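You operate a simulated robot arm through the tools that you are given. There is no shell and no other tool. Be economical: measure what you need, move in short steps, check, and stop when the job is done.

Carry out the task below with a simulated two-armed robot. There is one attempt and no reset: what you move stays moved.

JOB
Run carriages 37 and 36 past the sensor of track 3 and log the count.
Fine: turn the green-dot hub to the figure that the yellow counter then shows and set the yellow cover on that hub.

It is judged by the outcome, as a careful person would: the job done as asked, and still so three seconds after it is handed in. It fails if anything else is knocked over, pushed out of place, dropped, spilled or broken. Lids that push on must go on centred and level and be pressed home; caps that screw on are set level and turned clockwise until they are tight.

ROBOT AND FRAMES
Two 7-joint arms with two-finger parallel grippers on one trunk, on a base that drives. Base frame: it is fixed to the floor where the robot stands at the start and does not move with it; the origin is under the middle of the robot, x ahead of it, y to its left, z up. Units: cm, rad, N and s.
The left shoulder is at the start at [7, 16.3, 122], the right one opposite. With the tool pointing down near the work surface each hand reaches from about 38 to 88 cm from the robot's upright axis, wherever it stands, measured 20 degrees to its own side. Places, roughly: green-dot hub [70, 0, 90]; yellow pointer [50, 0, 80]; top of the green-dot hub [70, 0, 90]; blue clamp knob [160, -80, 80]; green clamp knob [140, -30, 80]; yellow clamp knob [120, 20, 80]; blue latch [160, -70, 80]; green latch [140, -20, 80]; yellow latch [130, 30, 80]; blue level knob [150, -70, 80]; green level knob [140, -20, 80]; yellow level knob [120, 30, 80]; blue reset button [80, -90, 80]; green reset button [60, -40, 80]; yellow reset button [40, 10, 80]; gate knob [80, -110, 80]. Payload 3.43 kg a hand.
The TCP of each hand is the grasp point between the finger pads, 3.4 cm short of the fingertips. In the tool frame z runs along the fingers and y along their closing line. The gripper opens to 12.8 cm. The fingers are 2.4 cm wide and 1.2 cm thick; the gripper's body (4.8 by 13 cm) begins 9.6 cm behind the TCP.
Orientation is told as [roll, pitch, yaw] about the base's x, y, z axes, in that order, counted from this pose: with the fingers straight down and closing along the base's y, the tool's x points along the base's -x, its y along +y and its z along -z.

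CONTROLS
- The arms move only by the tool drive_tool. It takes "left_plan", "right_plan" or both (then of equal length, played together; a hand with none holds still); each is one flat list of numbers, 7 for each row, row after row: the shift along the tool's x, y, z in m, then the turn, a rotation vector about the tool's x, y, z in rad, then the finger opening in m, from 0 to 0.128. In form: [tx, ty, tz, wx, wy, wz, fingers, tx, ty, tz, wx, wy, wz, fingers, ...]. A call has 1 to 8 rows; each row is the pose to reach, as a shift and turn from the pose commanded when the call began, along the tool's axes at that moment. Each row takes 0.2 s and may step no farther than 5 cm and 0.15 rad from the row before; otherwise, or with a gripper value out of range, the whole call is refused. Where a pose cannot be reached the arm comes as near as it can. A force on the tool above 90 N (or 10 N above the force at the start of the call, whichever is more), or a blocked arm, ends the call early, and 0.2 s more pass. The fingers move at their own pace (about 15.3 cm/s each) and stop on an object; they squeeze with about 33 N. The grip force told is the motor's: it shows also when the fingers shut on nothing. Time passes only in rows, and 0.2 s behind the last, so rows that repeat a pose let the fingers close. It gives the time, the measured TCP pose, the force on the tool (base axes), the opening and the grip force at its end, in the units of the frame above (readings bear some noise).
- Cameras (640 x 400 px; columns grow to the right, rows downward): "scene" is now at [13.38, -1.34, 143.56]; the picture's right is [-0.16, -0.99, 0.00], its down [-0.66, 0.11, -0.74] and it looks along [0.73, -0.12, -0.67] (base axes); focal length 221 px, centre (320, 200). "left" rides on the left gripper at [7.6, 1.1, -16] in its tool frame; the picture's right is [-0.15, 0.99, 0.00], its down [-0.88, -0.13, -0.46] and it looks along [-0.45, -0.07, 0.89] (tool axes); focal length 234 px, centre (320, 200). "right" rides on the right gripper at [7.6, -1.1, -16] in its tool frame; the picture's right is [0.15, 0.99, 0.00], its down [-0.88, 0.13, -0.46] and it looks along [-0.45, 0.07, 0.89] (tool axes); focal length 234 px, centre (320, 200).
- capture(camera): a new picture of that camera. No time passes.
- move_column(by): slides the trunk up (or, below 0, down) by that many cm; the arms and the scene camera ride with it, the base frame stays. It gives what a move gives, with no picture.
- roll_base(legs): drives the robot by 1 to 6 legs, each [ahead, left, turn to the left] in cm, cm and rad, along the robot's own axes; the way and the turn of a leg run together, so that a leg with both is an arc; at most 150 cm and 3.142 rad a leg. The arms and the cameras ride along, it lands a little off, and it stops where it bumps. It gives what a move gives.
- turn_head(pan, tilt): turns the head with the scene camera to pan (to the left, within 1.501 rad either way) and tilt (down, from -0.506 to 1.204), counted from straight ahead of the robot. It gives what a move gives.
- locate(camera, pixels): for up to 12 pixels [column, row] of the newest picture of that camera ("zoom" is the newest enlarged one), the place [x, y, z] in the base frame of the surface seen there, good to about 0.2 cm. No time passes.
- enlarge(camera, box): a new picture of the part [left, top, right, bottom] of that camera's present view, enlarged. No time passes.
- sign_off(): hands the job in; it is judged then, once.

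Work in short steps. Measure before you move; look again where a grasp or a placing could have gone wrong, and mend it. You have 80 turns and 78 pictures in all, those below and enlarged ones among them. Open the grippers and draw the arms clear of the work before you hand the job in, unless the task says otherwise; then end with one line.

The tools are called as a command line: name --argument value ..., lists and objects as JSON in quotes. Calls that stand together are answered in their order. drive_tool: Moves the arms, as the interface text tells. Its arguments: {"type":"object","properties":{"left_plan":{"type":"array","items":{"type":"number"}},"right_plan":{"type":"array","items":{"type":"number"}}},"required":[]} The other tools are called the same way: move_column (by) slides the trunk up or down; roll_base (legs) drives the base; turn_head (pan, tilt) turns the head that bears the scene camera; capture (camera) takes a picture; locate (camera, pixels) gives the place of the surface under pixels of a picture; enlarge (camera, box) takes an enlarged picture of a part of a camera's view; sign_off () hands the job in.

At the start:

```text
time_s: 0.0
left_tcp_pos: [68.58, 25.14, 124.45]
left_tcp_rot: [0.0, 0.001, 0.0]
left_ft_force: [-0.2, 0.0, 0.8]
left_gripper_width: 12.8
left_grasp_force: 0.2
right_tcp_pos: [39.52, -19.4, 128.01]
right_tcp_rot: [0.0, -0.001, 0.0]
right_ft_force: [-0.2, 1.0, -0.1]
right_gripper_width: 12.8
right_grasp_force: 0.1
trunk travel left (down, up): [-70.0, 24.0]
robot x, y, heading: [0.35, 0.08, 0.001]
head pan, tilt: [-0.166, 0.737]
```

scene: 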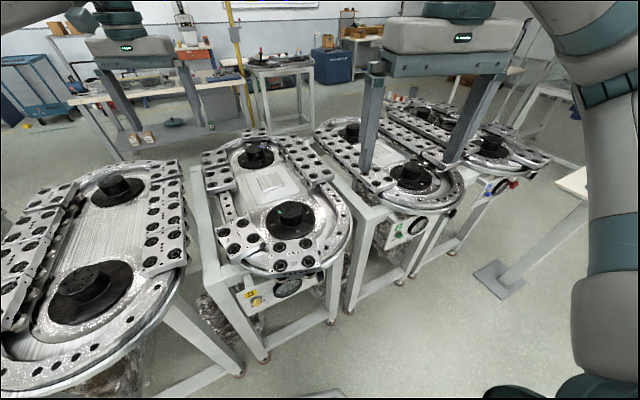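
right: 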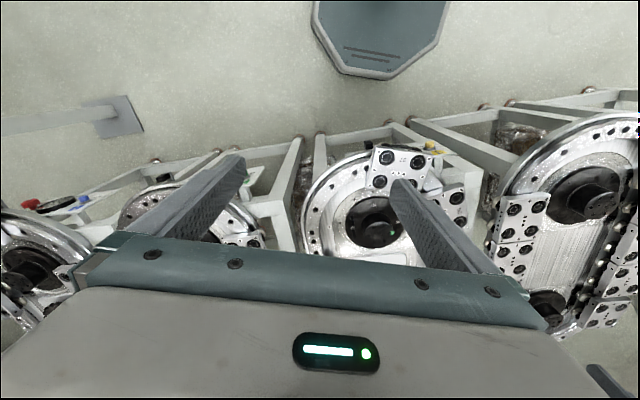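
left: 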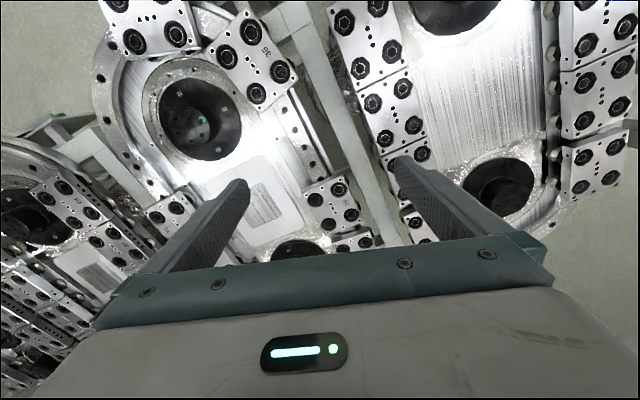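

The scene shows several oval tracks; the yellow one is around (275,210) with a counter panel near (270,295). I'll enlarge to read the details.

enlarge --camera "scene" --box '[190, 120, 370, 320]'

enlarge --camera "scene" --box '[300, 90, 560, 260]'

enlarge --camera "left" --box '[80, 0, 400, 260]'

```text
2.00 times, centred on (280, 220) of scene
```

zoom: 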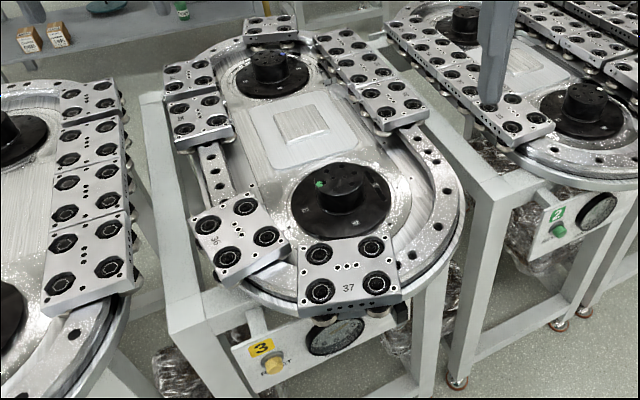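

```text
2.35 times, centred on (430, 175) of scene
```

zoom: 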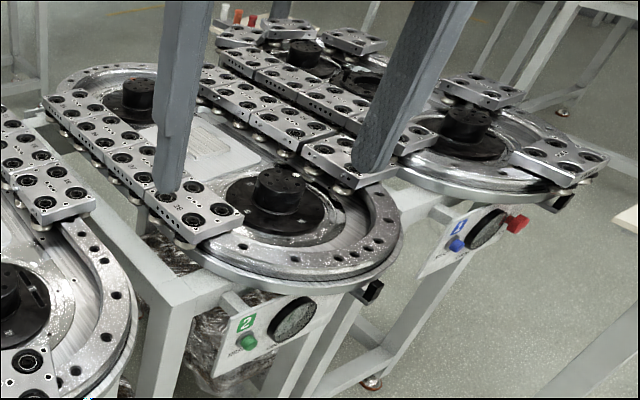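

```text
1.54 times, centred on (240, 130) of left
```

zoom: 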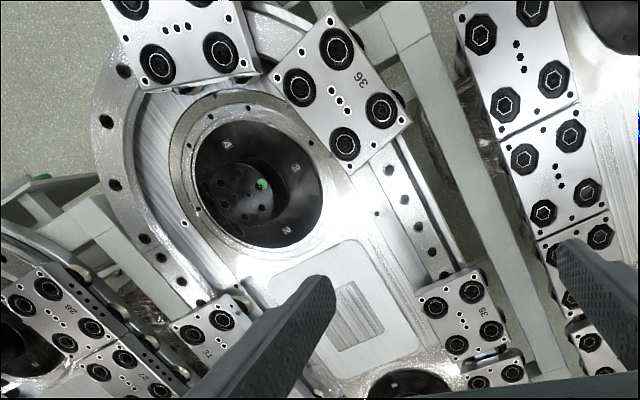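

Track 3 (yellow) has 37 and 36 at its near end, and there's a dark box at the rim that might be the sensor. I'll enlarge the panel, hub and the far table, where I'm also looking for the yellow cover.

enlarge --camera "scene" --box '[225, 240, 345, 315]'

enlarge --camera "left" --box '[140, 50, 260, 170]'

enlarge --camera "scene" --box '[0, 50, 200, 175]'

enlarge --camera "right" --box '[290, 110, 510, 250]'

```text
5.33 times, centred on (285, 278) of scene
```

zoom: 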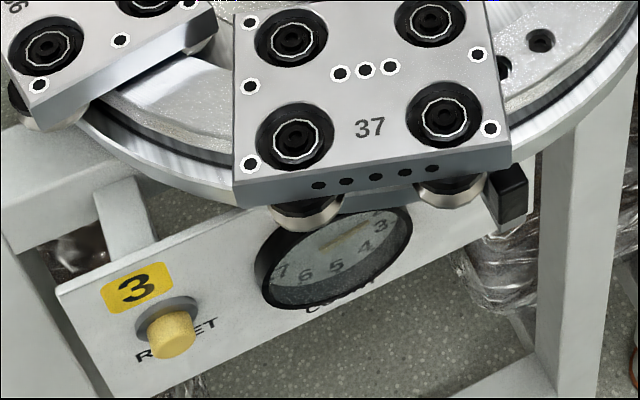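

```text
3.33 times, centred on (200, 110) of left
```

zoom: 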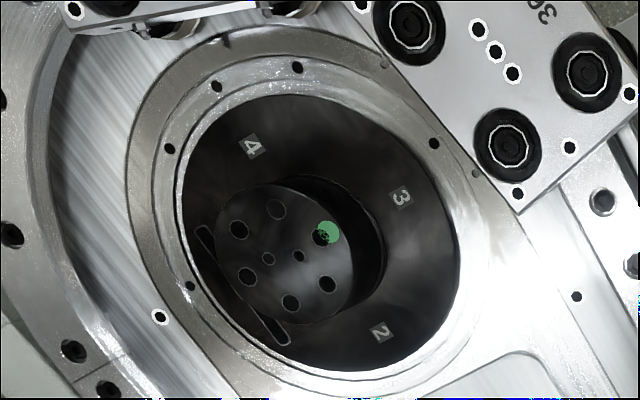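

```text
3.20 times, centred on (100, 112) of scene
```

zoom: 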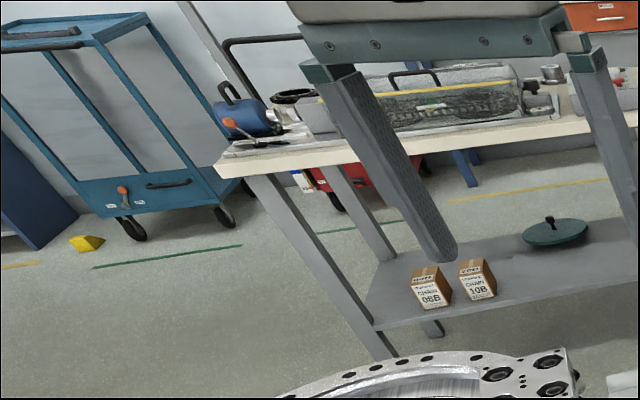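

```text
2.86 times, centred on (400, 180) of right
```

zoom: 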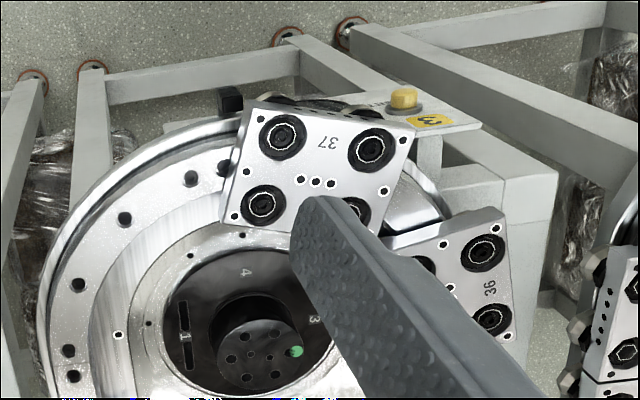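

Now I look around for the yellow cover: left and right of the robot.

turn_head --pan 1.0 --tilt 0.6

capture --camera "scene"

turn_head --pan -1.1 --tilt 0.5

capture --camera "scene"

```text
time_s: 1.4
left_tcp_pos: [68.59, 25.15, 124.36]
left_tcp_rot: [0.0, 0.0, 0.0]
left_ft_force: [-0.1, 0.0, -0.4]
left_gripper_width: 12.8
left_grasp_force: 0.0
right_tcp_pos: [39.58, -19.47, 127.93]
right_tcp_rot: [0.0, 0.002, -0.001]
right_ft_force: [0.1, -0.5, 0.0]
right_gripper_width: 12.82
right_grasp_force: 0.1
trunk travel left (down, up): [-70.0, 24.0]
robot x, y, heading: [0.22, -0.1, 0.001]
head pan, tilt: [1.0, 0.6]
```

```text
67 pictures are left
```

scene: 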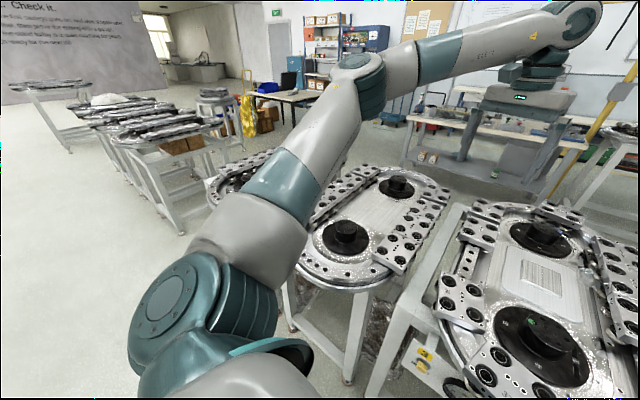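

```text
time_s: 3.4
left_tcp_pos: [68.65, 25.12, 124.42]
left_tcp_rot: [-0.001, 0.001, 0.001]
left_ft_force: [-0.6, -0.5, 0.4]
left_gripper_width: 12.8
left_grasp_force: 0.0
right_tcp_pos: [39.53, -19.38, 127.97]
right_tcp_rot: [-0.002, -0.001, 0.0]
right_ft_force: [0.1, -0.3, 0.1]
right_gripper_width: 12.79
right_grasp_force: 0.1
trunk travel left (down, up): [-70.0, 24.0]
robot x, y, heading: [0.01, 0.26, 0.001]
head pan, tilt: [-1.1, 0.499]
```

```text
66 pictures are left
```

scene: 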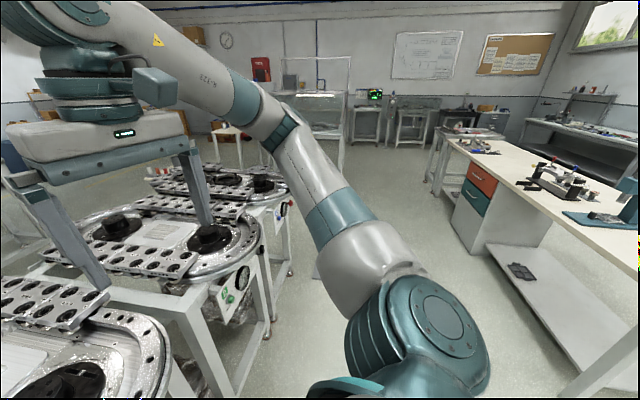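

A bench is on the right with a teal mat; I look further right.

turn_head --pan -1.5 --tilt 0.6

capture --camera "scene"

enlarge --camera "scene" --box '[360, 50, 640, 225]'

```text
time_s: 4.2
left_tcp_pos: [68.59, 25.04, 124.28]
left_tcp_rot: [0.001, 0.001, -0.001]
left_ft_force: [0.1, 0.1, -0.1]
left_gripper_width: 12.77
left_grasp_force: 0.1
right_tcp_pos: [39.63, -19.42, 128.04]
right_tcp_rot: [0.001, 0.0, 0.001]
right_ft_force: [0.4, 0.2, -0.3]
right_gripper_width: 12.79
right_grasp_force: 0.1
trunk travel left (down, up): [-70.0, 24.0]
robot x, y, heading: [-0.24, -0.03, -0.005]
head pan, tilt: [-1.499, 0.6]
```

```text
65 pictures are left
```

scene: 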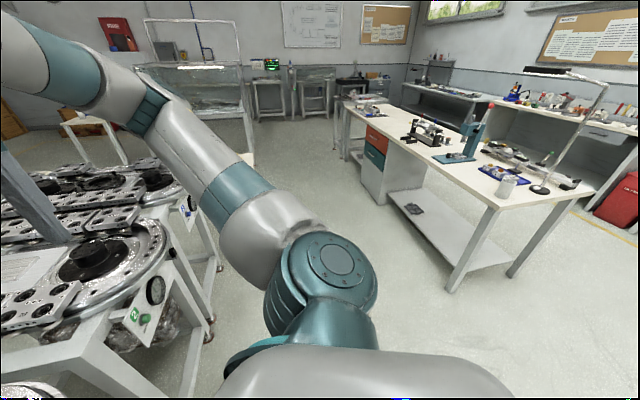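

```text
2.29 times, centred on (500, 138) of scene
```

zoom: 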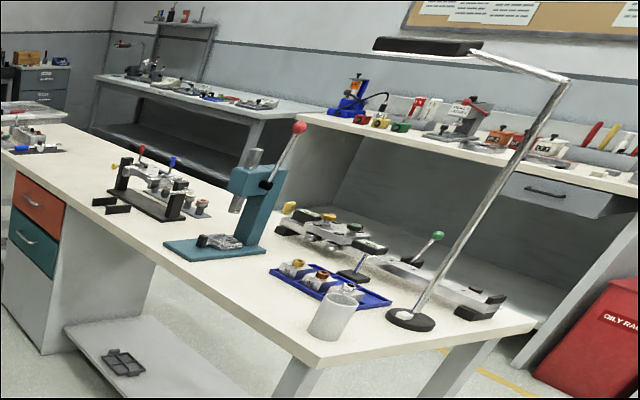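

A small stand at the right (first picture, (575,185)) is hidden by the right arm. I'll turn the base to see it and also what's behind.

roll_base --legs '[[0, 0, -0.9]]'

turn_head --pan 0.0 --tilt 0.7

capture --camera "scene"

turn_head --pan -1.5 --tilt 0.6

capture --camera "scene"

```text
time_s: 7.0
left_tcp_pos: [62.37, -37.82, 124.33]
left_tcp_rot: [-0.001, 0.001, -0.895]
left_ft_force: [-0.2, 0.1, -0.6]
left_gripper_width: 12.81
left_grasp_force: 0.0
right_tcp_pos: [9.58, -43.09, 127.97]
right_tcp_rot: [0.0, 0.001, -0.895]
right_ft_force: [-0.5, -0.6, 0.0]
right_gripper_width: 12.81
right_grasp_force: 0.1
trunk travel left (down, up): [-70.0, 24.0]
robot x, y, heading: [0.29, -0.26, -0.9]
head pan, tilt: [-1.499, 0.6]
```

```text
time_s: 8.6
left_tcp_pos: [62.51, -37.93, 124.39]
left_tcp_rot: [0.0, -0.001, -0.895]
left_ft_force: [0.4, 0.1, -0.1]
left_gripper_width: 12.78
left_grasp_force: 0.1
right_tcp_pos: [9.44, -43.04, 128.08]
right_tcp_rot: [-0.001, 0.001, -0.896]
right_ft_force: [-0.1, -0.5, 0.3]
right_gripper_width: 12.81
right_grasp_force: 0.1
trunk travel left (down, up): [-70.0, 24.0]
robot x, y, heading: [-0.04, -0.12, -0.896]
head pan, tilt: [0.0, 0.7]
```

```text
63 pictures are left
```

scene: 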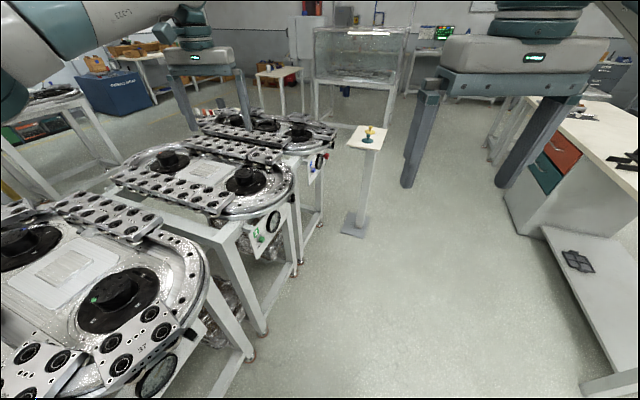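

```text
time_s: 10.2
left_tcp_pos: [62.56, -37.87, 124.34]
left_tcp_rot: [0.001, -0.001, -0.895]
left_ft_force: [-1.0, 0.0, -0.4]
left_gripper_width: 12.81
left_grasp_force: 0.0
right_tcp_pos: [9.51, -43.08, 127.93]
right_tcp_rot: [0.0, 0.001, -0.897]
right_ft_force: [0.6, -0.3, -0.2]
right_gripper_width: 12.8
right_grasp_force: 0.0
trunk travel left (down, up): [-70.0, 24.0]
robot x, y, heading: [0.23, -0.43, -0.893]
head pan, tilt: [-1.499, 0.6]
```

```text
62 pictures are left
```

scene: 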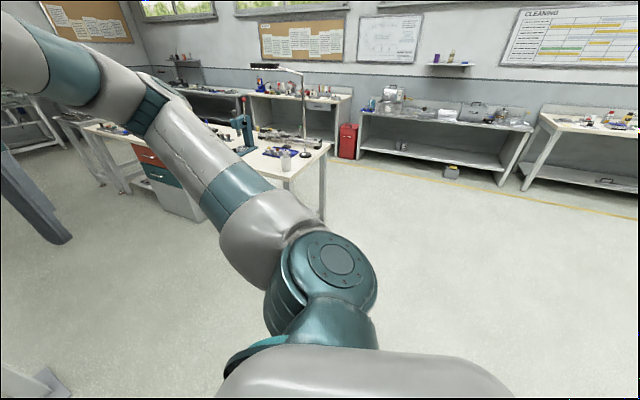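

A post with yellow and teal items stands at (369,133). I turn the head back and enlarge it.

turn_head --pan 0.0 --tilt 0.7

enlarge --camera "scene" --box '[335, 110, 403, 155]'

locate --camera "zoom" --pixels '[[320, 190], [320, 270], [320, 150], [150, 300], [500, 250], [400, 380]]'

```text
time_s: 11.8
left_tcp_pos: [62.49, -37.85, 124.4]
left_tcp_rot: [0.0, 0.001, -0.895]
left_ft_force: [-0.1, -0.3, 0.3]
left_gripper_width: 12.77
left_grasp_force: 0.1
right_tcp_pos: [9.49, -42.96, 128.01]
right_tcp_rot: [0.0, 0.0, -0.895]
right_ft_force: [0.4, 0.7, 0.0]
right_gripper_width: 12.79
right_grasp_force: 0.0
trunk travel left (down, up): [-70.0, 24.0]
robot x, y, heading: [0.05, 0.31, -0.894]
head pan, tilt: [0.0, 0.7]
```

```text
8.89 times, centred on (369, 132) of scene
```

zoom: 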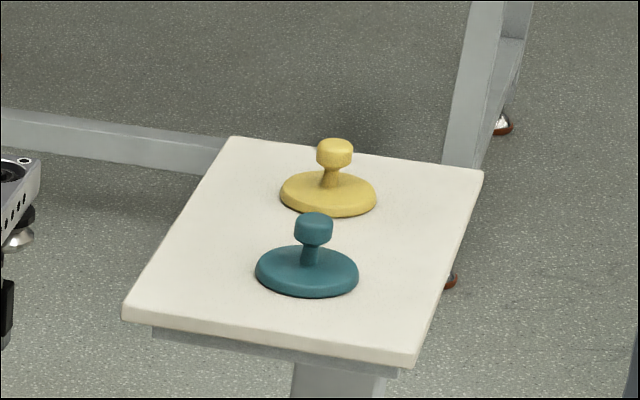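

```text
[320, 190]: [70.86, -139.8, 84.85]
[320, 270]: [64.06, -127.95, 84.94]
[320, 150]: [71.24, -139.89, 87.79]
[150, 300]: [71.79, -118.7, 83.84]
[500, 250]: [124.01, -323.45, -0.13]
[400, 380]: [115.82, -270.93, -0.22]
```

The yellow cover sits on the post at about [71,-140,85]. First the carriages: I turn back and measure track 3.

roll_base --legs '[[0, 0, 0.895]]'

turn_head --pan 0.0 --tilt 0.85

capture --camera "scene"

enlarge --camera "scene" --box '[200, 80, 440, 230]'

```text
time_s: 14.5
left_tcp_pos: [68.47, 25.28, 124.36]
left_tcp_rot: [-0.001, 0.0, 0.002]
left_ft_force: [0.6, 0.1, 0.1]
left_gripper_width: 12.79
left_grasp_force: 0.1
right_tcp_pos: [39.6, -19.32, 128.03]
right_tcp_rot: [0.0, 0.001, 0.003]
right_ft_force: [-0.4, 0.5, -0.1]
right_gripper_width: 12.81
right_grasp_force: 0.0
trunk travel left (down, up): [-70.0, 24.0]
robot x, y, heading: [0.01, -0.23, 0.007]
head pan, tilt: [0.0, 0.7]
```

```text
time_s: 15.2
left_tcp_pos: [68.51, 25.39, 124.35]
left_tcp_rot: [0.0, -0.001, 0.003]
left_ft_force: [-1.0, -0.8, -0.9]
left_gripper_width: 12.8
left_grasp_force: 0.1
right_tcp_pos: [39.68, -19.27, 127.89]
right_tcp_rot: [-0.001, 0.0, 0.004]
right_ft_force: [0.0, 0.7, -0.4]
right_gripper_width: 12.79
right_grasp_force: 0.0
trunk travel left (down, up): [-70.0, 24.0]
robot x, y, heading: [-0.2, 0.42, 0.008]
head pan, tilt: [0.0, 0.85]
```

```text
60 pictures are left
```

scene: 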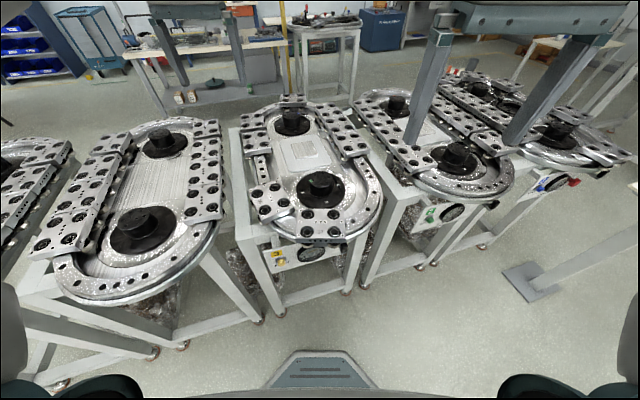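

```text
2.67 times, centred on (320, 155) of scene
```

zoom: 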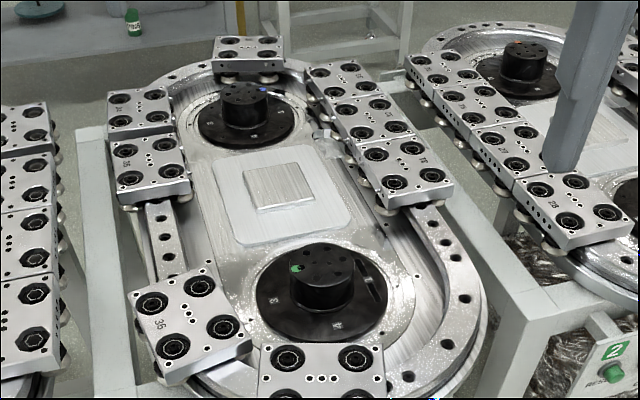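

I measure carriage corners, hub, and rail in the zoomed view.

locate --camera "zoom" --pixels '[[132, 298], [208, 268], [248, 345], [170, 380], [356, 160], [450, 182], [388, 203], [265, 352], [380, 352], [322, 265], [320, 335], [462, 298]]'

enlarge --camera "scene" --box '[240, 160, 400, 260]'

```text
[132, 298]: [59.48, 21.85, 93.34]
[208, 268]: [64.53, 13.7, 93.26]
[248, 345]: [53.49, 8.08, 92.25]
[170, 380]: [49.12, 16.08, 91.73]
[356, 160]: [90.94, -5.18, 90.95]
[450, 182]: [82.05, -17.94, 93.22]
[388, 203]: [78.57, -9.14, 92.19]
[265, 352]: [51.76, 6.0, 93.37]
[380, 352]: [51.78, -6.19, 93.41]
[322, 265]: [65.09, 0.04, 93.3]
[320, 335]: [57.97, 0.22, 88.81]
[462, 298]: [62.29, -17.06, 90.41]
```

```text
4.00 times, centred on (320, 210) of scene
```

zoom: 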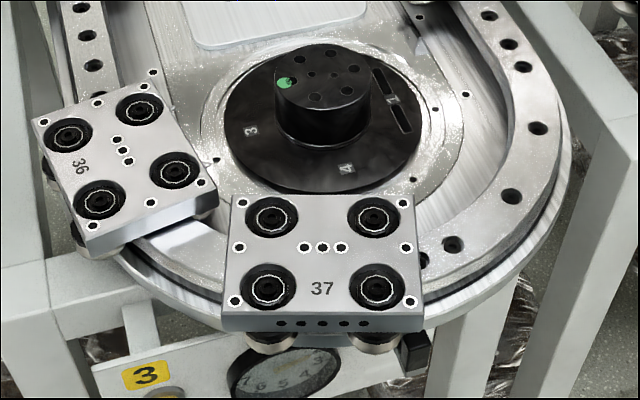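

locate --camera "zoom" --pixels '[[234, 200], [412, 200], [420, 308], [225, 308], [412, 350], [326, 73], [300, 48], [280, 75], [368, 82], [310, 175], [420, 262], [538, 128]]'

enlarge --camera "scene" --box '[280, 235, 360, 285]'

```text
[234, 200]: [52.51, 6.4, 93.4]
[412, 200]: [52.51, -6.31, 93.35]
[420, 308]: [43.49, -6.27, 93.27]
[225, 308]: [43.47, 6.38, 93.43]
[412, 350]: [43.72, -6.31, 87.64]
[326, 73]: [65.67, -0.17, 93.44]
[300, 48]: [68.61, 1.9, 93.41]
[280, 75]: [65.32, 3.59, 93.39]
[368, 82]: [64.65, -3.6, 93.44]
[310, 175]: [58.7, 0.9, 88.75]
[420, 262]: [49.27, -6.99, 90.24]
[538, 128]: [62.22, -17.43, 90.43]
```

```text
8.00 times, centred on (320, 260) of scene
```

zoom: 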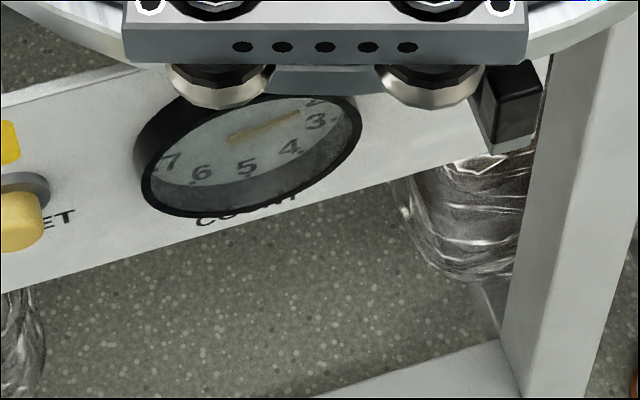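

The track is apparently rotated relative to x, so I measure the far hub and neighbouring carriages too.

enlarge --camera "scene" --box '[230, 85, 390, 185]'

locate --camera "zoom" --pixels '[[245, 108], [252, 180], [332, 218], [395, 200], [495, 258], [400, 290], [570, 305], [500, 175], [50, 265], [162, 250], [82, 345], [455, 160]]'

```text
4.00 times, centred on (310, 135) of scene
```

zoom: 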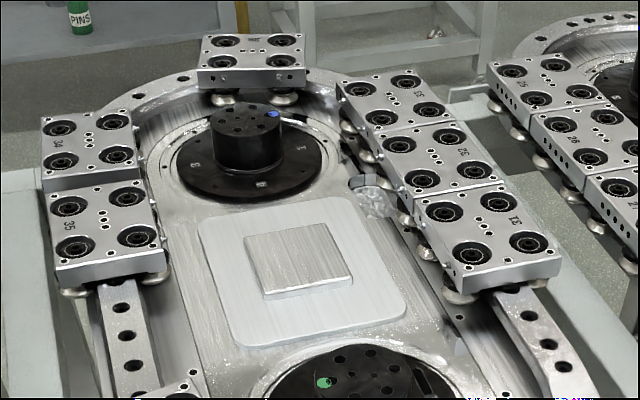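

```text
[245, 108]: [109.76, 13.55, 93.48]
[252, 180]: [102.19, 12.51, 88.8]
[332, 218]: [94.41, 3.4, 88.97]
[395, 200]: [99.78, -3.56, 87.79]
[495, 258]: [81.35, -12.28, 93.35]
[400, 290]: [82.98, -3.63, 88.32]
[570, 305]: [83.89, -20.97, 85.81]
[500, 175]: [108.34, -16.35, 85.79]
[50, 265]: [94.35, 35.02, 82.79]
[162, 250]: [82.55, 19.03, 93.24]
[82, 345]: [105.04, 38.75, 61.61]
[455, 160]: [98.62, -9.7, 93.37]
```

Geometry: arc centre ≈ hub [66,0], carriage mid-radius ≈ 17.9, and 37 is at y ±6.3 with its top at z 93.4. The right-hand straight has room up to the next carriage. I'll push 37 counter-clockwise with the closed right fingers, so I first bring that hand above the gap between 37 and 36.

drive_tool --right_plan '[-0.012, 0.047, 0, 0, 0, 0, 0, -0.024, 0.094, 0, 0, 0, 0, 0, -0.036, 0.141, 0, 0, 0, 0, 0, -0.048, 0.188, 0, 0, 0, 0, 0, -0.06, 0.235, 0, 0, 0, 0, 0, -0.073, 0.283, 0, 0, 0, 0, 0, -0.073, 0.283, 0.05, 0, 0, 0, 0, -0.073, 0.283, 0.1, 0, 0, 0, 0]'

drive_tool --right_plan '[0, 0, 0.05, 0, 0, 0, 0, 0, 0, 0.1, 0, 0, 0, 0, 0, 0, 0.14, 0, 0, 0, 0, 0, 0, 0.14, 0, 0, 0, 0]'

capture --camera "right"

```text
time_s: 17.0
left_tcp_pos: [68.52, 25.29, 124.35]
left_tcp_rot: [0.002, 0.001, 0.004]
left_ft_force: [0.7, 0.0, 0.8]
left_gripper_width: 12.82
left_grasp_force: 0.1
right_tcp_pos: [46.89, 9.0, 118.0]
right_tcp_rot: [0.003, 0.0, 0.003]
right_ft_force: [0.5, 0.5, -0.2]
right_gripper_width: 0.04
right_grasp_force: 32.7
trunk travel left (down, up): [-70.0, 24.0]
robot x, y, heading: [-0.07, -0.14, -0.001]
head pan, tilt: [0.0, 0.85]
```

```text
time_s: 18.0
left_tcp_pos: [68.51, 25.42, 124.35]
left_tcp_rot: [0.0, -0.001, 0.003]
left_ft_force: [0.5, -0.2, -0.8]
left_gripper_width: 12.78
left_grasp_force: 0.0
right_tcp_pos: [46.81, 8.98, 104.07]
right_tcp_rot: [0.0, -0.001, 0.003]
right_ft_force: [0.2, 0.1, -0.2]
right_gripper_width: 0.0
right_grasp_force: 33.2
trunk travel left (down, up): [-70.0, 24.0]
robot x, y, heading: [0.08, -0.14, 0.006]
head pan, tilt: [0.0, 0.85]
```

```text
55 pictures are left
```

right: 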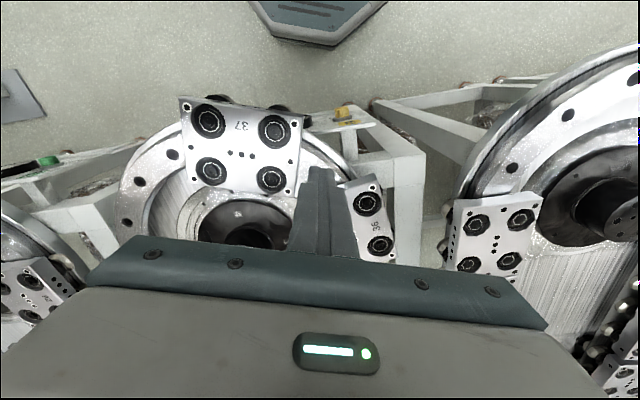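

Fingertips at (320,170) point into the gap between 37 and 36. I lower 9.2 cm to plate height.

drive_tool --right_plan '[0, 0, 0.04, 0, 0, 0, 0, 0, 0, 0.07, 0, 0, 0, 0, 0, 0, 0.092, 0, 0, 0, 0, 0, 0, 0.092, 0, 0, 0, 0]'

enlarge --camera "scene" --box '[240, 160, 400, 260]'

```text
time_s: 19.0
left_tcp_pos: [68.52, 25.33, 124.32]
left_tcp_rot: [0.0, 0.002, 0.003]
left_ft_force: [0.4, 0.1, -0.8]
left_gripper_width: 12.8
left_grasp_force: 0.1
right_tcp_pos: [46.92, 9.16, 94.92]
right_tcp_rot: [0.0, -0.001, 0.005]
right_ft_force: [-0.3, -0.6, -0.6]
right_gripper_width: 0.0
right_grasp_force: 32.6
trunk travel left (down, up): [-70.0, 24.0]
robot x, y, heading: [-0.07, -0.15, 0.002]
head pan, tilt: [0.0, 0.85]
```

```text
4.00 times, centred on (320, 210) of scene
```

zoom: 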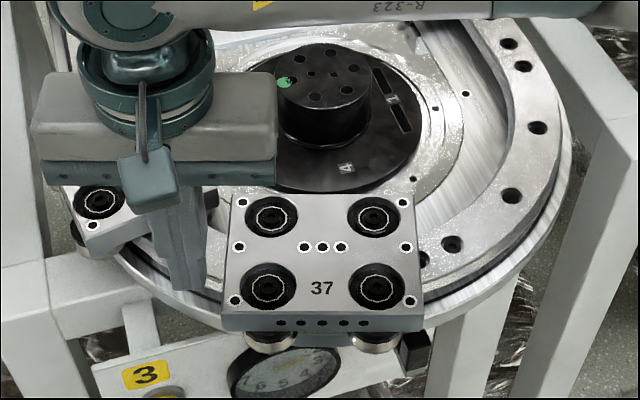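

The bar is in the gap beside 37, clear of it. I push along the arc, turning with it, to about 35°.

drive_tool --right_plan '[-0.005, -0.013, 0, 0, 0, 0, 0, 0, -0.03, 0, 0, 0, -0.087, 0, 0.004, -0.047, 0, 0, 0, -0.175, 0, 0.007, -0.0645, 0, 0, 0, -0.262, 0, 0.0085, -0.082, 0, 0, 0, -0.349, 0, 0.0083, -0.099, 0, 0, 0, -0.436, 0, 0.0067, -0.117, 0, 0, 0, -0.524, 0, 0.0036, -0.134, 0, 0, 0, -0.611, 0]'

enlarge --camera "scene" --box '[240, 160, 400, 260]'

```text
time_s: 20.8
left_tcp_pos: [68.58, 25.26, 124.27]
left_tcp_rot: [-0.002, -0.001, 0.002]
left_ft_force: [0.6, 0.1, -0.8]
left_gripper_width: 12.82
left_grasp_force: 0.0
right_tcp_pos: [46.4, -4.5, 94.93]
right_tcp_rot: [-0.001, -0.001, 0.614]
right_ft_force: [-0.7, 0.0, -0.3]
right_gripper_width: 0.0
right_grasp_force: 33.2
trunk travel left (down, up): [-70.0, 24.0]
robot x, y, heading: [0.11, 0.38, 0.001]
head pan, tilt: [0.0, 0.85]
```

```text
4.00 times, centred on (320, 210) of scene
```

zoom: 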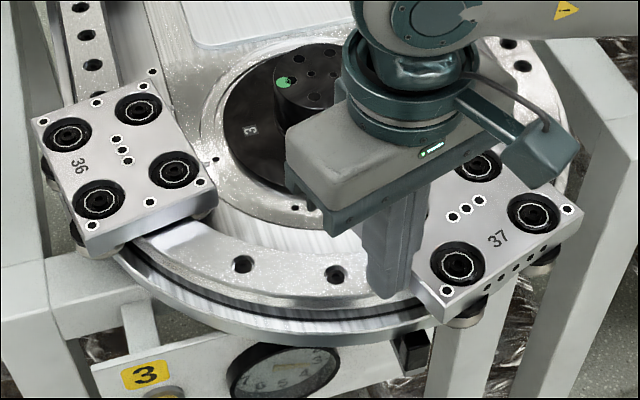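

37 passes smoothly. I continue another 40° along the arc.

drive_tool --right_plan '[0.0059, -0.0164, 0, 0, 0, -0.087, 0, 0.0104, -0.0333, 0, 0, 0, -0.175, 0, 0.0134, -0.0505, 0, 0, 0, -0.262, 0, 0.015, -0.0679, 0, 0, 0, -0.349, 0, 0.0148, -0.0853, 0, 0, 0, -0.436, 0, 0.0132, -0.1027, 0, 0, 0, -0.524, 0, 0.0101, -0.1198, 0, 0, 0, -0.611, 0, 0.0056, -0.1367, 0, 0, 0, -0.698, 0]'

enlarge --camera "scene" --box '[250, 120, 410, 220]'

```text
time_s: 22.6
left_tcp_pos: [68.33, 25.52, 124.43]
left_tcp_rot: [-0.002, -0.001, 0.002]
left_ft_force: [-0.1, 0.5, 0.2]
left_gripper_width: 12.78
left_grasp_force: 0.1
right_tcp_pos: [50.96, -14.86, 95.21]
right_tcp_rot: [-0.046, 0.005, 1.319]
right_ft_force: [-0.1, 0.1, -0.3]
right_gripper_width: 0.01
right_grasp_force: 32.8
right hand out of reach, approached as far as the arm can: row 8
trunk travel left (down, up): [-70.0, 24.0]
robot x, y, heading: [0.01, -0.02, 0.004]
head pan, tilt: [0.0, 0.85]
```

```text
4.00 times, centred on (330, 170) of scene
```

zoom: 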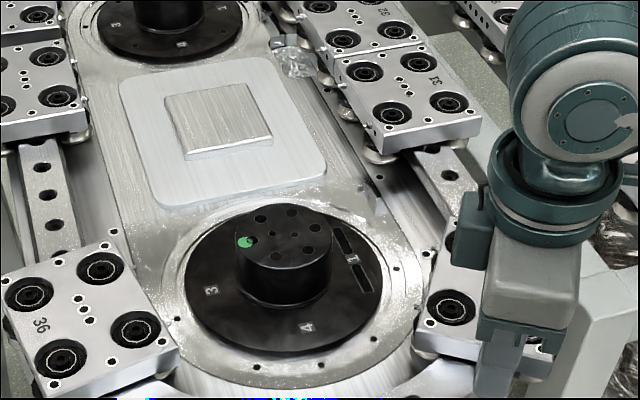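

The wrist hit its yaw limit. The finger bar is square, so I'll back off, turn by about −90°, and resume pushing. First I measure the neighbour's near face and 37.

locate --camera "zoom" --pixels '[[385, 132], [478, 115], [340, 62], [425, 345], [430, 300], [440, 320], [283, 240]]'

drive_tool --right_plan '[0, 0.01, 0, 0, 0, 0, 0, 0, 0.02, 0, 0, 0, 0.1, 0, 0, 0.02, 0, 0, 0, 0.24, 0, 0, 0.02, 0, 0, 0, 0.38, 0, 0, 0.02, 0, 0, 0, 0.52, 0, 0, 0.02, 0, 0, 0, 0.66, 0, 0, 0.02, 0, 0, 0, 0.8, 0, 0, 0.02, 0, 0, 0, 0.94, 0]'

```text
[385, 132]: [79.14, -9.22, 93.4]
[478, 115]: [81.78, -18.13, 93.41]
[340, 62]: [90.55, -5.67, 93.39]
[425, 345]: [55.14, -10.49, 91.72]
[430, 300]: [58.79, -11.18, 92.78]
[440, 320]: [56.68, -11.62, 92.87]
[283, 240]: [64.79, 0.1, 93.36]
```

```text
time_s: 24.4
left_tcp_pos: [68.47, 25.25, 124.33]
left_tcp_rot: [0.001, 0.0, 0.003]
left_ft_force: [0.2, -0.9, 0.0]
left_gripper_width: 12.8
left_grasp_force: 0.0
right_tcp_pos: [49.1, -14.26, 95.21]
right_tcp_rot: [0.002, -0.001, 0.37]
right_ft_force: [0.2, 0.8, 0.1]
right_gripper_width: 0.0
right_grasp_force: 33.0
trunk travel left (down, up): [-70.0, 24.0]
robot x, y, heading: [-0.02, 0.18, 0.005]
head pan, tilt: [0.0, 0.85]
```

Neighbour's near face lies about 10 cm up the straight. I resume pushing 37 with the re-oriented bar, to about 90°.

drive_tool --right_plan '[0, 0, 0, 0, 0, 0.14, 0, 0, 0, 0, 0, 0, 0.28, 0, 0, 0, 0, 0, 0, 0.42, 0, -0.0211, -0.0119, 0, 0, 0, 0.55, 0, -0.0385, -0.0326, 0, 0, 0, 0.57, 0, -0.0483, -0.0471, 0, 0, 0, 0.54, 0, -0.0593, -0.0606, 0, 0, 0, 0.46, 0, -0.0714, -0.0732, 0, 0, 0, 0.37, 0]'

enlarge --camera "scene" --box '[250, 120, 410, 220]'

```text
time_s: 26.2
left_tcp_pos: [68.44, 25.38, 124.36]
left_tcp_rot: [0.002, 0.0, 0.002]
left_ft_force: [0.3, 0.5, -0.7]
left_gripper_width: 12.78
left_grasp_force: 0.1
right_tcp_pos: [58.53, -18.35, 95.2]
right_tcp_rot: [0.0, 0.001, 0.003]
right_ft_force: [-2.2, -0.9, 1.0]
right_gripper_width: 0.0
right_grasp_force: 33.1
trunk travel left (down, up): [-70.0, 24.0]
robot x, y, heading: [0.29, -0.49, 0.007]
head pan, tilt: [0.0, 0.85]
```

```text
4.00 times, centred on (330, 170) of scene
```

zoom: 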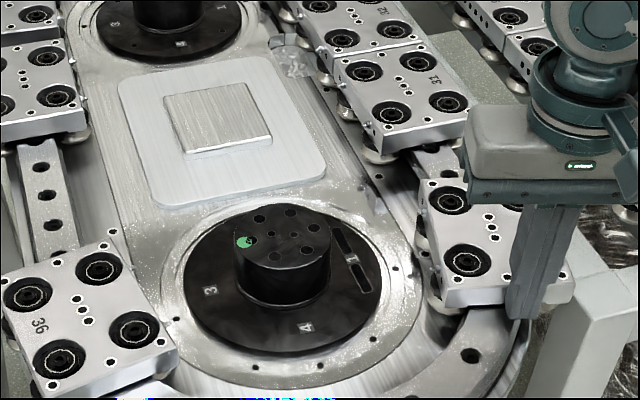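

37 follows well. I push on to its resting place just short of the neighbour, then back off and lift.

drive_tool --right_plan '[-0.0155, -0.006, 0, 0, 0, -0.09, 0, -0.0323, -0.011, 0, 0, 0, -0.175, 0, -0.0495, -0.0135, 0, 0, 0, -0.26, 0, -0.065, -0.01, 0, 0, 0, -0.29, 0, -0.056, -0.0127, 0, 0, 0, -0.29, 0, -0.046, -0.0157, 0, 0, 0, -0.29, 0, -0.046, -0.0157, -0.05, 0, 0, -0.29, 0, -0.046, -0.0157, -0.1, 0, 0, -0.29, 0]'

drive_tool --right_plan '[0.03, -0.03, -0.05, 0, 0, 0.1, 0, 0.06, -0.06, -0.1, 0, 0, 0.2, 0, 0.08, -0.09, -0.15, 0, 0, 0.29, 0, 0.1, -0.12, -0.2, 0, 0, 0.29, 0, 0.12, -0.15, -0.22, 0, 0, 0.29, 0, 0.14, -0.18, -0.22, 0, 0, 0.29, 0]'

enlarge --camera "scene" --box '[230, 100, 410, 290]'

```text
time_s: 28.0
left_tcp_pos: [68.34, 25.44, 124.37]
left_tcp_rot: [0.0, 0.001, 0.004]
left_ft_force: [0.2, 0.8, -0.2]
left_gripper_width: 12.8
left_grasp_force: 0.1
right_tcp_pos: [62.84, -19.68, 105.17]
right_tcp_rot: [0.0, 0.0, 0.291]
right_ft_force: [0.0, 0.4, -0.4]
right_gripper_width: 0.0
right_grasp_force: 33.2
trunk travel left (down, up): [-70.0, 24.0]
robot x, y, heading: [-0.19, 0.13, 0.003]
head pan, tilt: [0.0, 0.85]
```

```text
refused: row 1 steps farther than a row can; nothing moved
```

```text
2.11 times, centred on (320, 195) of scene
```

zoom: 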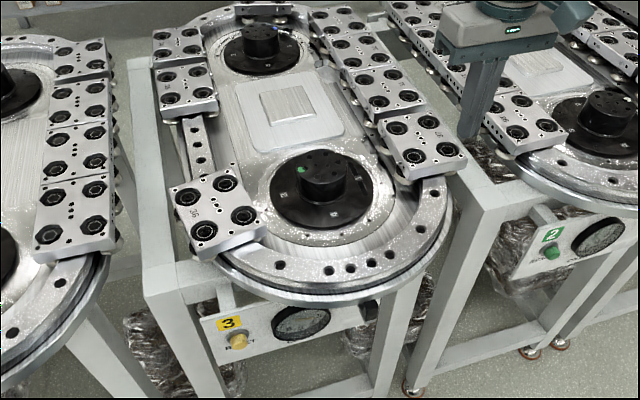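

37 is past the sensor, close to its neighbour. I draw the right arm back while the left hand, closed and turned −58°, comes above the trailing side of 36.

drive_tool --right_plan '[0.033, -0.0193, -0.0285, 0, 0, 0.036, 0, 0.066, -0.0385, -0.057, 0, 0, 0.072, 0, 0.0986, -0.0578, -0.0855, 0, 0, 0.109, 0, 0.1315, -0.077, -0.114, 0, 0, 0.145, 0, 0.1644, -0.0963, -0.1425, 0, 0, 0.18, 0, 0.197, -0.1155, -0.171, 0, 0, 0.217, 0, 0.23, -0.1348, -0.1995, 0, 0, 0.25, 0, 0.263, -0.154, -0.228, 0, 0, 0.29, 0]' --left_plan '[0.006, -0.008, 0.025, 0, 0, 0.13, 0, 0.012, -0.016, 0.05, 0, 0, 0.26, 0, 0.018, -0.024, 0.075, 0, 0, 0.39, 0, 0.024, -0.031, 0.1, 0, 0, 0.52, 0, 0.03, -0.038, 0.125, 0, 0, 0.65, 0, 0.036, -0.046, 0.15, 0, 0, 0.78, 0, 0.042, -0.054, 0.17, 0, 0, 0.91, 0, 0.045, -0.058, 0.19, 0, 0, 1.01, 0]'

enlarge --camera "scene" --box '[230, 100, 410, 290]'

capture --camera "left"

```text
time_s: 29.8
left_tcp_pos: [64.51, 20.21, 108.47]
left_tcp_rot: [0.001, -0.003, -0.842]
left_ft_force: [-0.6, 0.4, -0.3]
left_gripper_width: 0.0
left_grasp_force: 32.9
left hand out of reach, approached as far as the arm can: row 7, 8
right_tcp_pos: [42.32, -42.45, 127.8]
right_tcp_rot: [0.003, 0.001, 0.001]
right_ft_force: [-0.5, 0.4, 0.5]
right_gripper_width: 0.0
right_grasp_force: 32.8
trunk travel left (down, up): [-70.0, 24.0]
robot x, y, heading: [-0.13, -0.22, 0.006]
head pan, tilt: [0.0, 0.85]
```

```text
2.11 times, centred on (320, 195) of scene
```

zoom: 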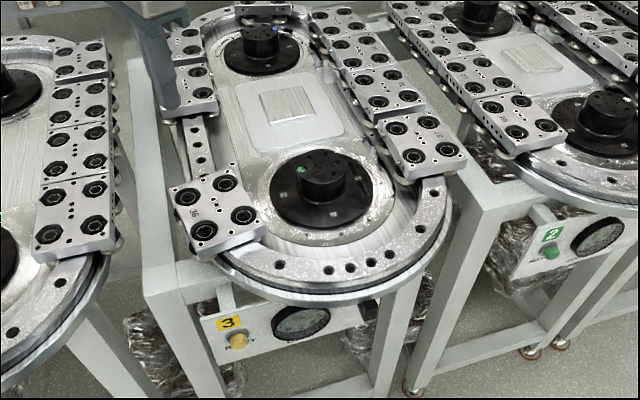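

```text
48 pictures are left
```

left: 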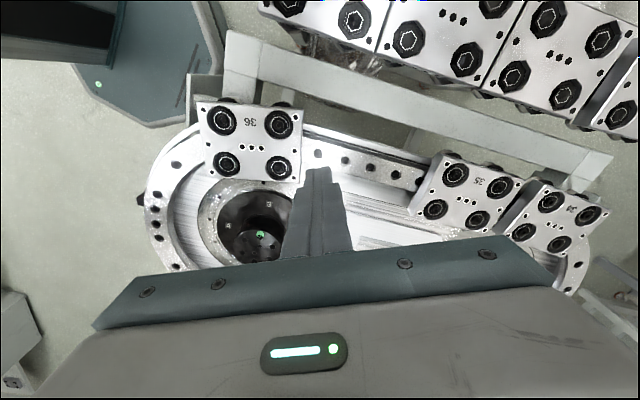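

Yaw limits at −0.84, but a slight mismatch is acceptable: the fingers are about 1.5 cm behind 36's trailing face. I lower to plate height with yaw −0.75.

drive_tool --left_plan '[0, 0, 0.045, 0, 0, -0.09, 0, 0, 0, 0.09, 0, 0, -0.09, 0, 0, 0, 0.12, 0, 0, -0.09, 0, 0, 0, 0.135, 0, 0, -0.09, 0, 0, 0, 0.135, 0, 0, -0.09, 0]'

enlarge --camera "scene" --box '[230, 120, 390, 230]'

```text
time_s: 31.0
left_tcp_pos: [64.68, 20.3, 94.93]
left_tcp_rot: [0.0, 0.001, -0.75]
left_ft_force: [0.4, 0.1, 0.1]
left_gripper_width: 0.0
left_grasp_force: 33.6
right_tcp_pos: [42.5, -42.39, 127.72]
right_tcp_rot: [0.0, 0.0, 0.003]
right_ft_force: [-0.1, -0.1, -0.5]
right_gripper_width: 0.02
right_grasp_force: 32.8
trunk travel left (down, up): [-70.0, 24.0]
robot x, y, heading: [-0.04, -0.14, 0.004]
head pan, tilt: [0.0, 0.85]
```

```text
3.64 times, centred on (310, 175) of scene
```

zoom: 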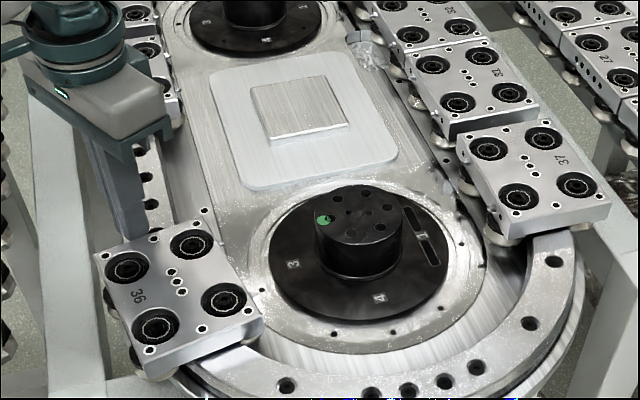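

Clear of 36 at (130,215). I push 36 along the arc to about −25°.

drive_tool --left_plan '[0.0048, -0.0154, 0, 0, 0, 0, 0, 0.0121, -0.0255, 0, 0, 0, 0, 0, 0.0213, -0.0398, 0, 0, 0, 0, 0, 0.0293, -0.055, 0, 0, 0, 0, 0, 0.0358, -0.0707, 0, 0, 0, -0.05, 0, 0.041, -0.0869, 0, 0, 0, -0.14, 0, 0.0448, -0.1037, 0, 0, 0, -0.23, 0, 0.047, -0.1205, 0, 0, 0, -0.31, 0]'

enlarge --camera "scene" --box '[230, 150, 390, 260]'

```text
time_s: 32.8
left_tcp_pos: [52.86, 14.84, 94.85]
left_tcp_rot: [0.001, 0.002, -0.44]
left_ft_force: [-0.1, 3.3, 1.5]
left_gripper_width: 0.0
left_grasp_force: 33.3
right_tcp_pos: [42.43, -42.46, 127.91]
right_tcp_rot: [-0.001, 0.001, 0.003]
right_ft_force: [0.4, -0.1, 0.3]
right_gripper_width: 0.0
right_grasp_force: 32.5
trunk travel left (down, up): [-70.0, 24.0]
robot x, y, heading: [0.01, -0.19, 0.004]
head pan, tilt: [0.0, 0.85]
```

```text
3.64 times, centred on (310, 205) of scene
```

zoom: 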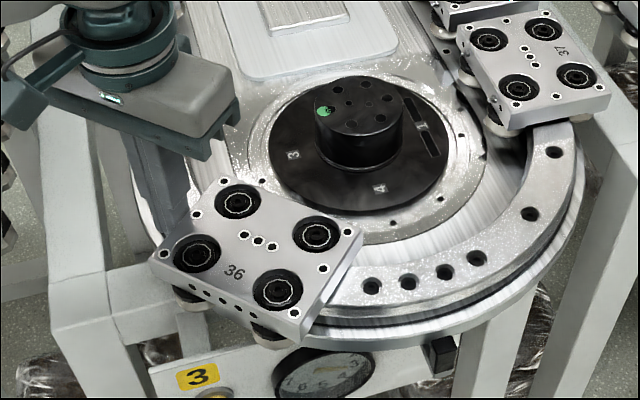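

Smooth. Another 40° (to about +15°).

drive_tool --left_plan '[0.006, -0.016, 0, 0, 0, -0.087, 0, 0.0107, -0.0325, 0, 0, 0, -0.175, 0, 0.0138, -0.0492, 0, 0, 0, -0.262, 0, 0.0154, -0.0662, 0, 0, 0, -0.349, 0, 0.0157, -0.0833, 0, 0, 0, -0.436, 0, 0.0144, -0.1003, 0, 0, 0, -0.524, 0, 0.0116, -0.1171, 0, 0, 0, -0.611, 0, 0.0074, -0.1337, 0, 0, 0, -0.698, 0]'

drive_tool --left_plan '[0.006, -0.016, 0, 0, 0, -0.087, 0, 0.0107, -0.0325, 0, 0, 0, -0.175, 0, 0.0138, -0.0492, 0, 0, 0, -0.262, 0, 0.0154, -0.0662, 0, 0, 0, -0.349, 0, 0.0157, -0.0833, 0, 0, 0, -0.436, 0]'

enlarge --camera "scene" --box '[230, 150, 410, 262]'

```text
time_s: 34.6
left_tcp_pos: [46.57, 2.84, 94.66]
left_tcp_rot: [0.0, -0.001, 0.257]
left_ft_force: [-1.2, 2.6, 2.2]
left_gripper_width: 0.01
left_grasp_force: 33.1
right_tcp_pos: [42.44, -42.58, 127.86]
right_tcp_rot: [0.001, 0.0, 0.001]
right_ft_force: [0.7, -0.2, 0.3]
right_gripper_width: 0.01
right_grasp_force: 33.1
trunk travel left (down, up): [-70.0, 24.0]
robot x, y, heading: [0.61, 0.32, -0.002]
head pan, tilt: [0.0, 0.85]
```

```text
time_s: 35.8
left_tcp_pos: [47.15, -5.52, 94.92]
left_tcp_rot: [0.002, 0.0, 0.694]
left_ft_force: [0.3, 1.1, -0.4]
left_gripper_width: 0.0
left_grasp_force: 33.1
right_tcp_pos: [42.54, -42.43, 127.93]
right_tcp_rot: [0.002, 0.001, 0.002]
right_ft_force: [-0.1, 0.3, 0.1]
right_gripper_width: 0.0
right_grasp_force: 32.9
trunk travel left (down, up): [-70.0, 24.0]
robot x, y, heading: [-0.07, -0.36, 0.002]
head pan, tilt: [0.0, 0.85]
```

```text
3.56 times, centred on (320, 206) of scene
```

zoom: 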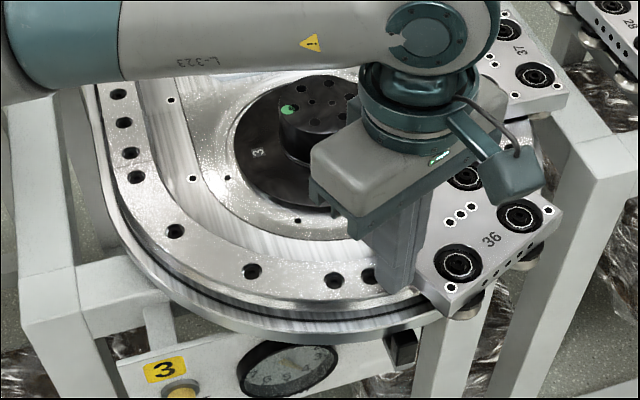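

36 is at about 40°, past the sensor box (400,350). I push another ~8°, back off, lift, and then read the dial.

drive_tool --left_plan '[0.006, -0.016, 0, 0, 0, -0.087, 0, 0.009, -0.026, 0, 0, 0, -0.14, 0, 0.009, -0.026, 0, 0, 0, -0.14, 0, 0.006, -0.012, 0, 0, 0, -0.087, 0, 0.004, 0.005, 0, 0, 0, 0, 0, 0.004, 0.005, -0.05, 0, 0, 0, 0, 0.004, 0.005, -0.1, 0, 0, 0.05, 0, 0.004, 0.005, -0.15, 0, 0, 0.1, 0]'

drive_tool --left_plan '[-0.02, 0.04, 0, 0, 0, 0.1, 0, -0.04, 0.08, 0, 0, 0, 0.2, 0, -0.06, 0.12, -0.02, 0, 0, 0.3, 0, -0.08, 0.16, -0.04, 0, 0, 0.4, 0, -0.1, 0.2, -0.06, 0, 0, 0.5, 0, -0.12, 0.24, -0.08, 0, 0, 0.6, 0, -0.12, 0.28, -0.1, 0, 0, 0.6, 0, -0.12, 0.32, -0.12, 0, 0, 0.6, 0]'

enlarge --camera "scene" --box '[230, 150, 410, 262]'

enlarge --camera "scene" --box '[280, 235, 360, 285]'

```text
time_s: 37.6
left_tcp_pos: [46.74, -5.4, 110.09]
left_tcp_rot: [-0.001, 0.0, 0.592]
left_ft_force: [-0.2, -0.2, 0.4]
left_gripper_width: 0.01
left_grasp_force: 33.0
right_tcp_pos: [42.39, -42.32, 127.93]
right_tcp_rot: [-0.002, -0.001, 0.004]
right_ft_force: [-0.9, -0.3, 0.4]
right_gripper_width: 0.0
right_grasp_force: 33.1
trunk travel left (down, up): [-70.0, 24.0]
robot x, y, heading: [0.01, 0.22, 0.001]
head pan, tilt: [0.0, 0.85]
```

```text
time_s: 39.4
left_tcp_pos: [38.12, 27.78, 122.04]
left_tcp_rot: [-0.001, -0.003, -0.008]
left_ft_force: [0.2, 0.4, 0.0]
left_gripper_width: 0.01
left_grasp_force: 33.0
right_tcp_pos: [42.14, -42.31, 128.02]
right_tcp_rot: [0.001, 0.0, 0.002]
right_ft_force: [0.1, 0.4, 0.1]
right_gripper_width: 0.0
right_grasp_force: 33.3
trunk travel left (down, up): [-70.0, 24.0]
robot x, y, heading: [-0.11, -0.37, 0.007]
head pan, tilt: [0.0, 0.85]
```

```text
3.56 times, centred on (320, 206) of scene
```

zoom: 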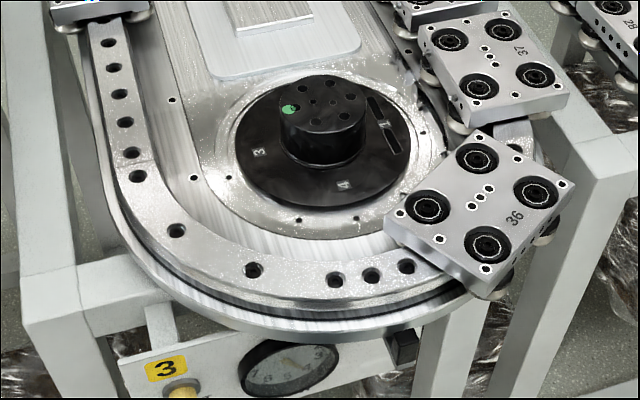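

```text
8.00 times, centred on (320, 260) of scene
```

zoom: 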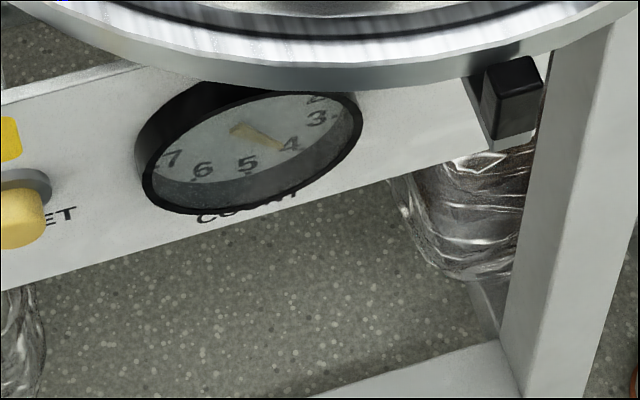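

The pointer now indicates 4 (tip at (285,147)); before it was on 2, so two counts. I measure hub, dot and figure positions.

enlarge --camera "scene" --box '[288, 165, 352, 213]'

locate --camera "scene" --pixels '[[302, 193], [326, 202], [338, 186]]'

```text
8.33 times, centred on (320, 189) of scene
```

zoom: 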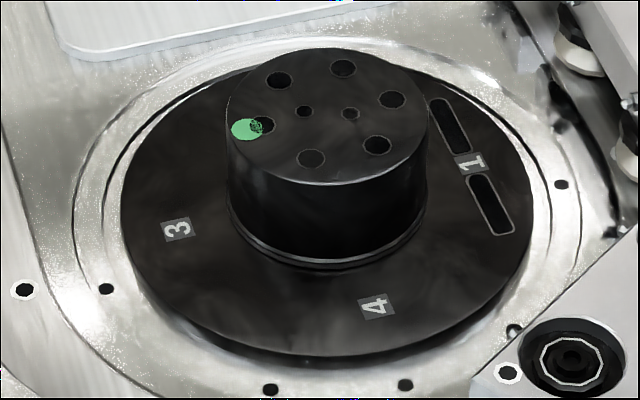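

```text
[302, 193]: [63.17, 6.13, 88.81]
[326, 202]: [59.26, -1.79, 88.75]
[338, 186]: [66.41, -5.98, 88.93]
```

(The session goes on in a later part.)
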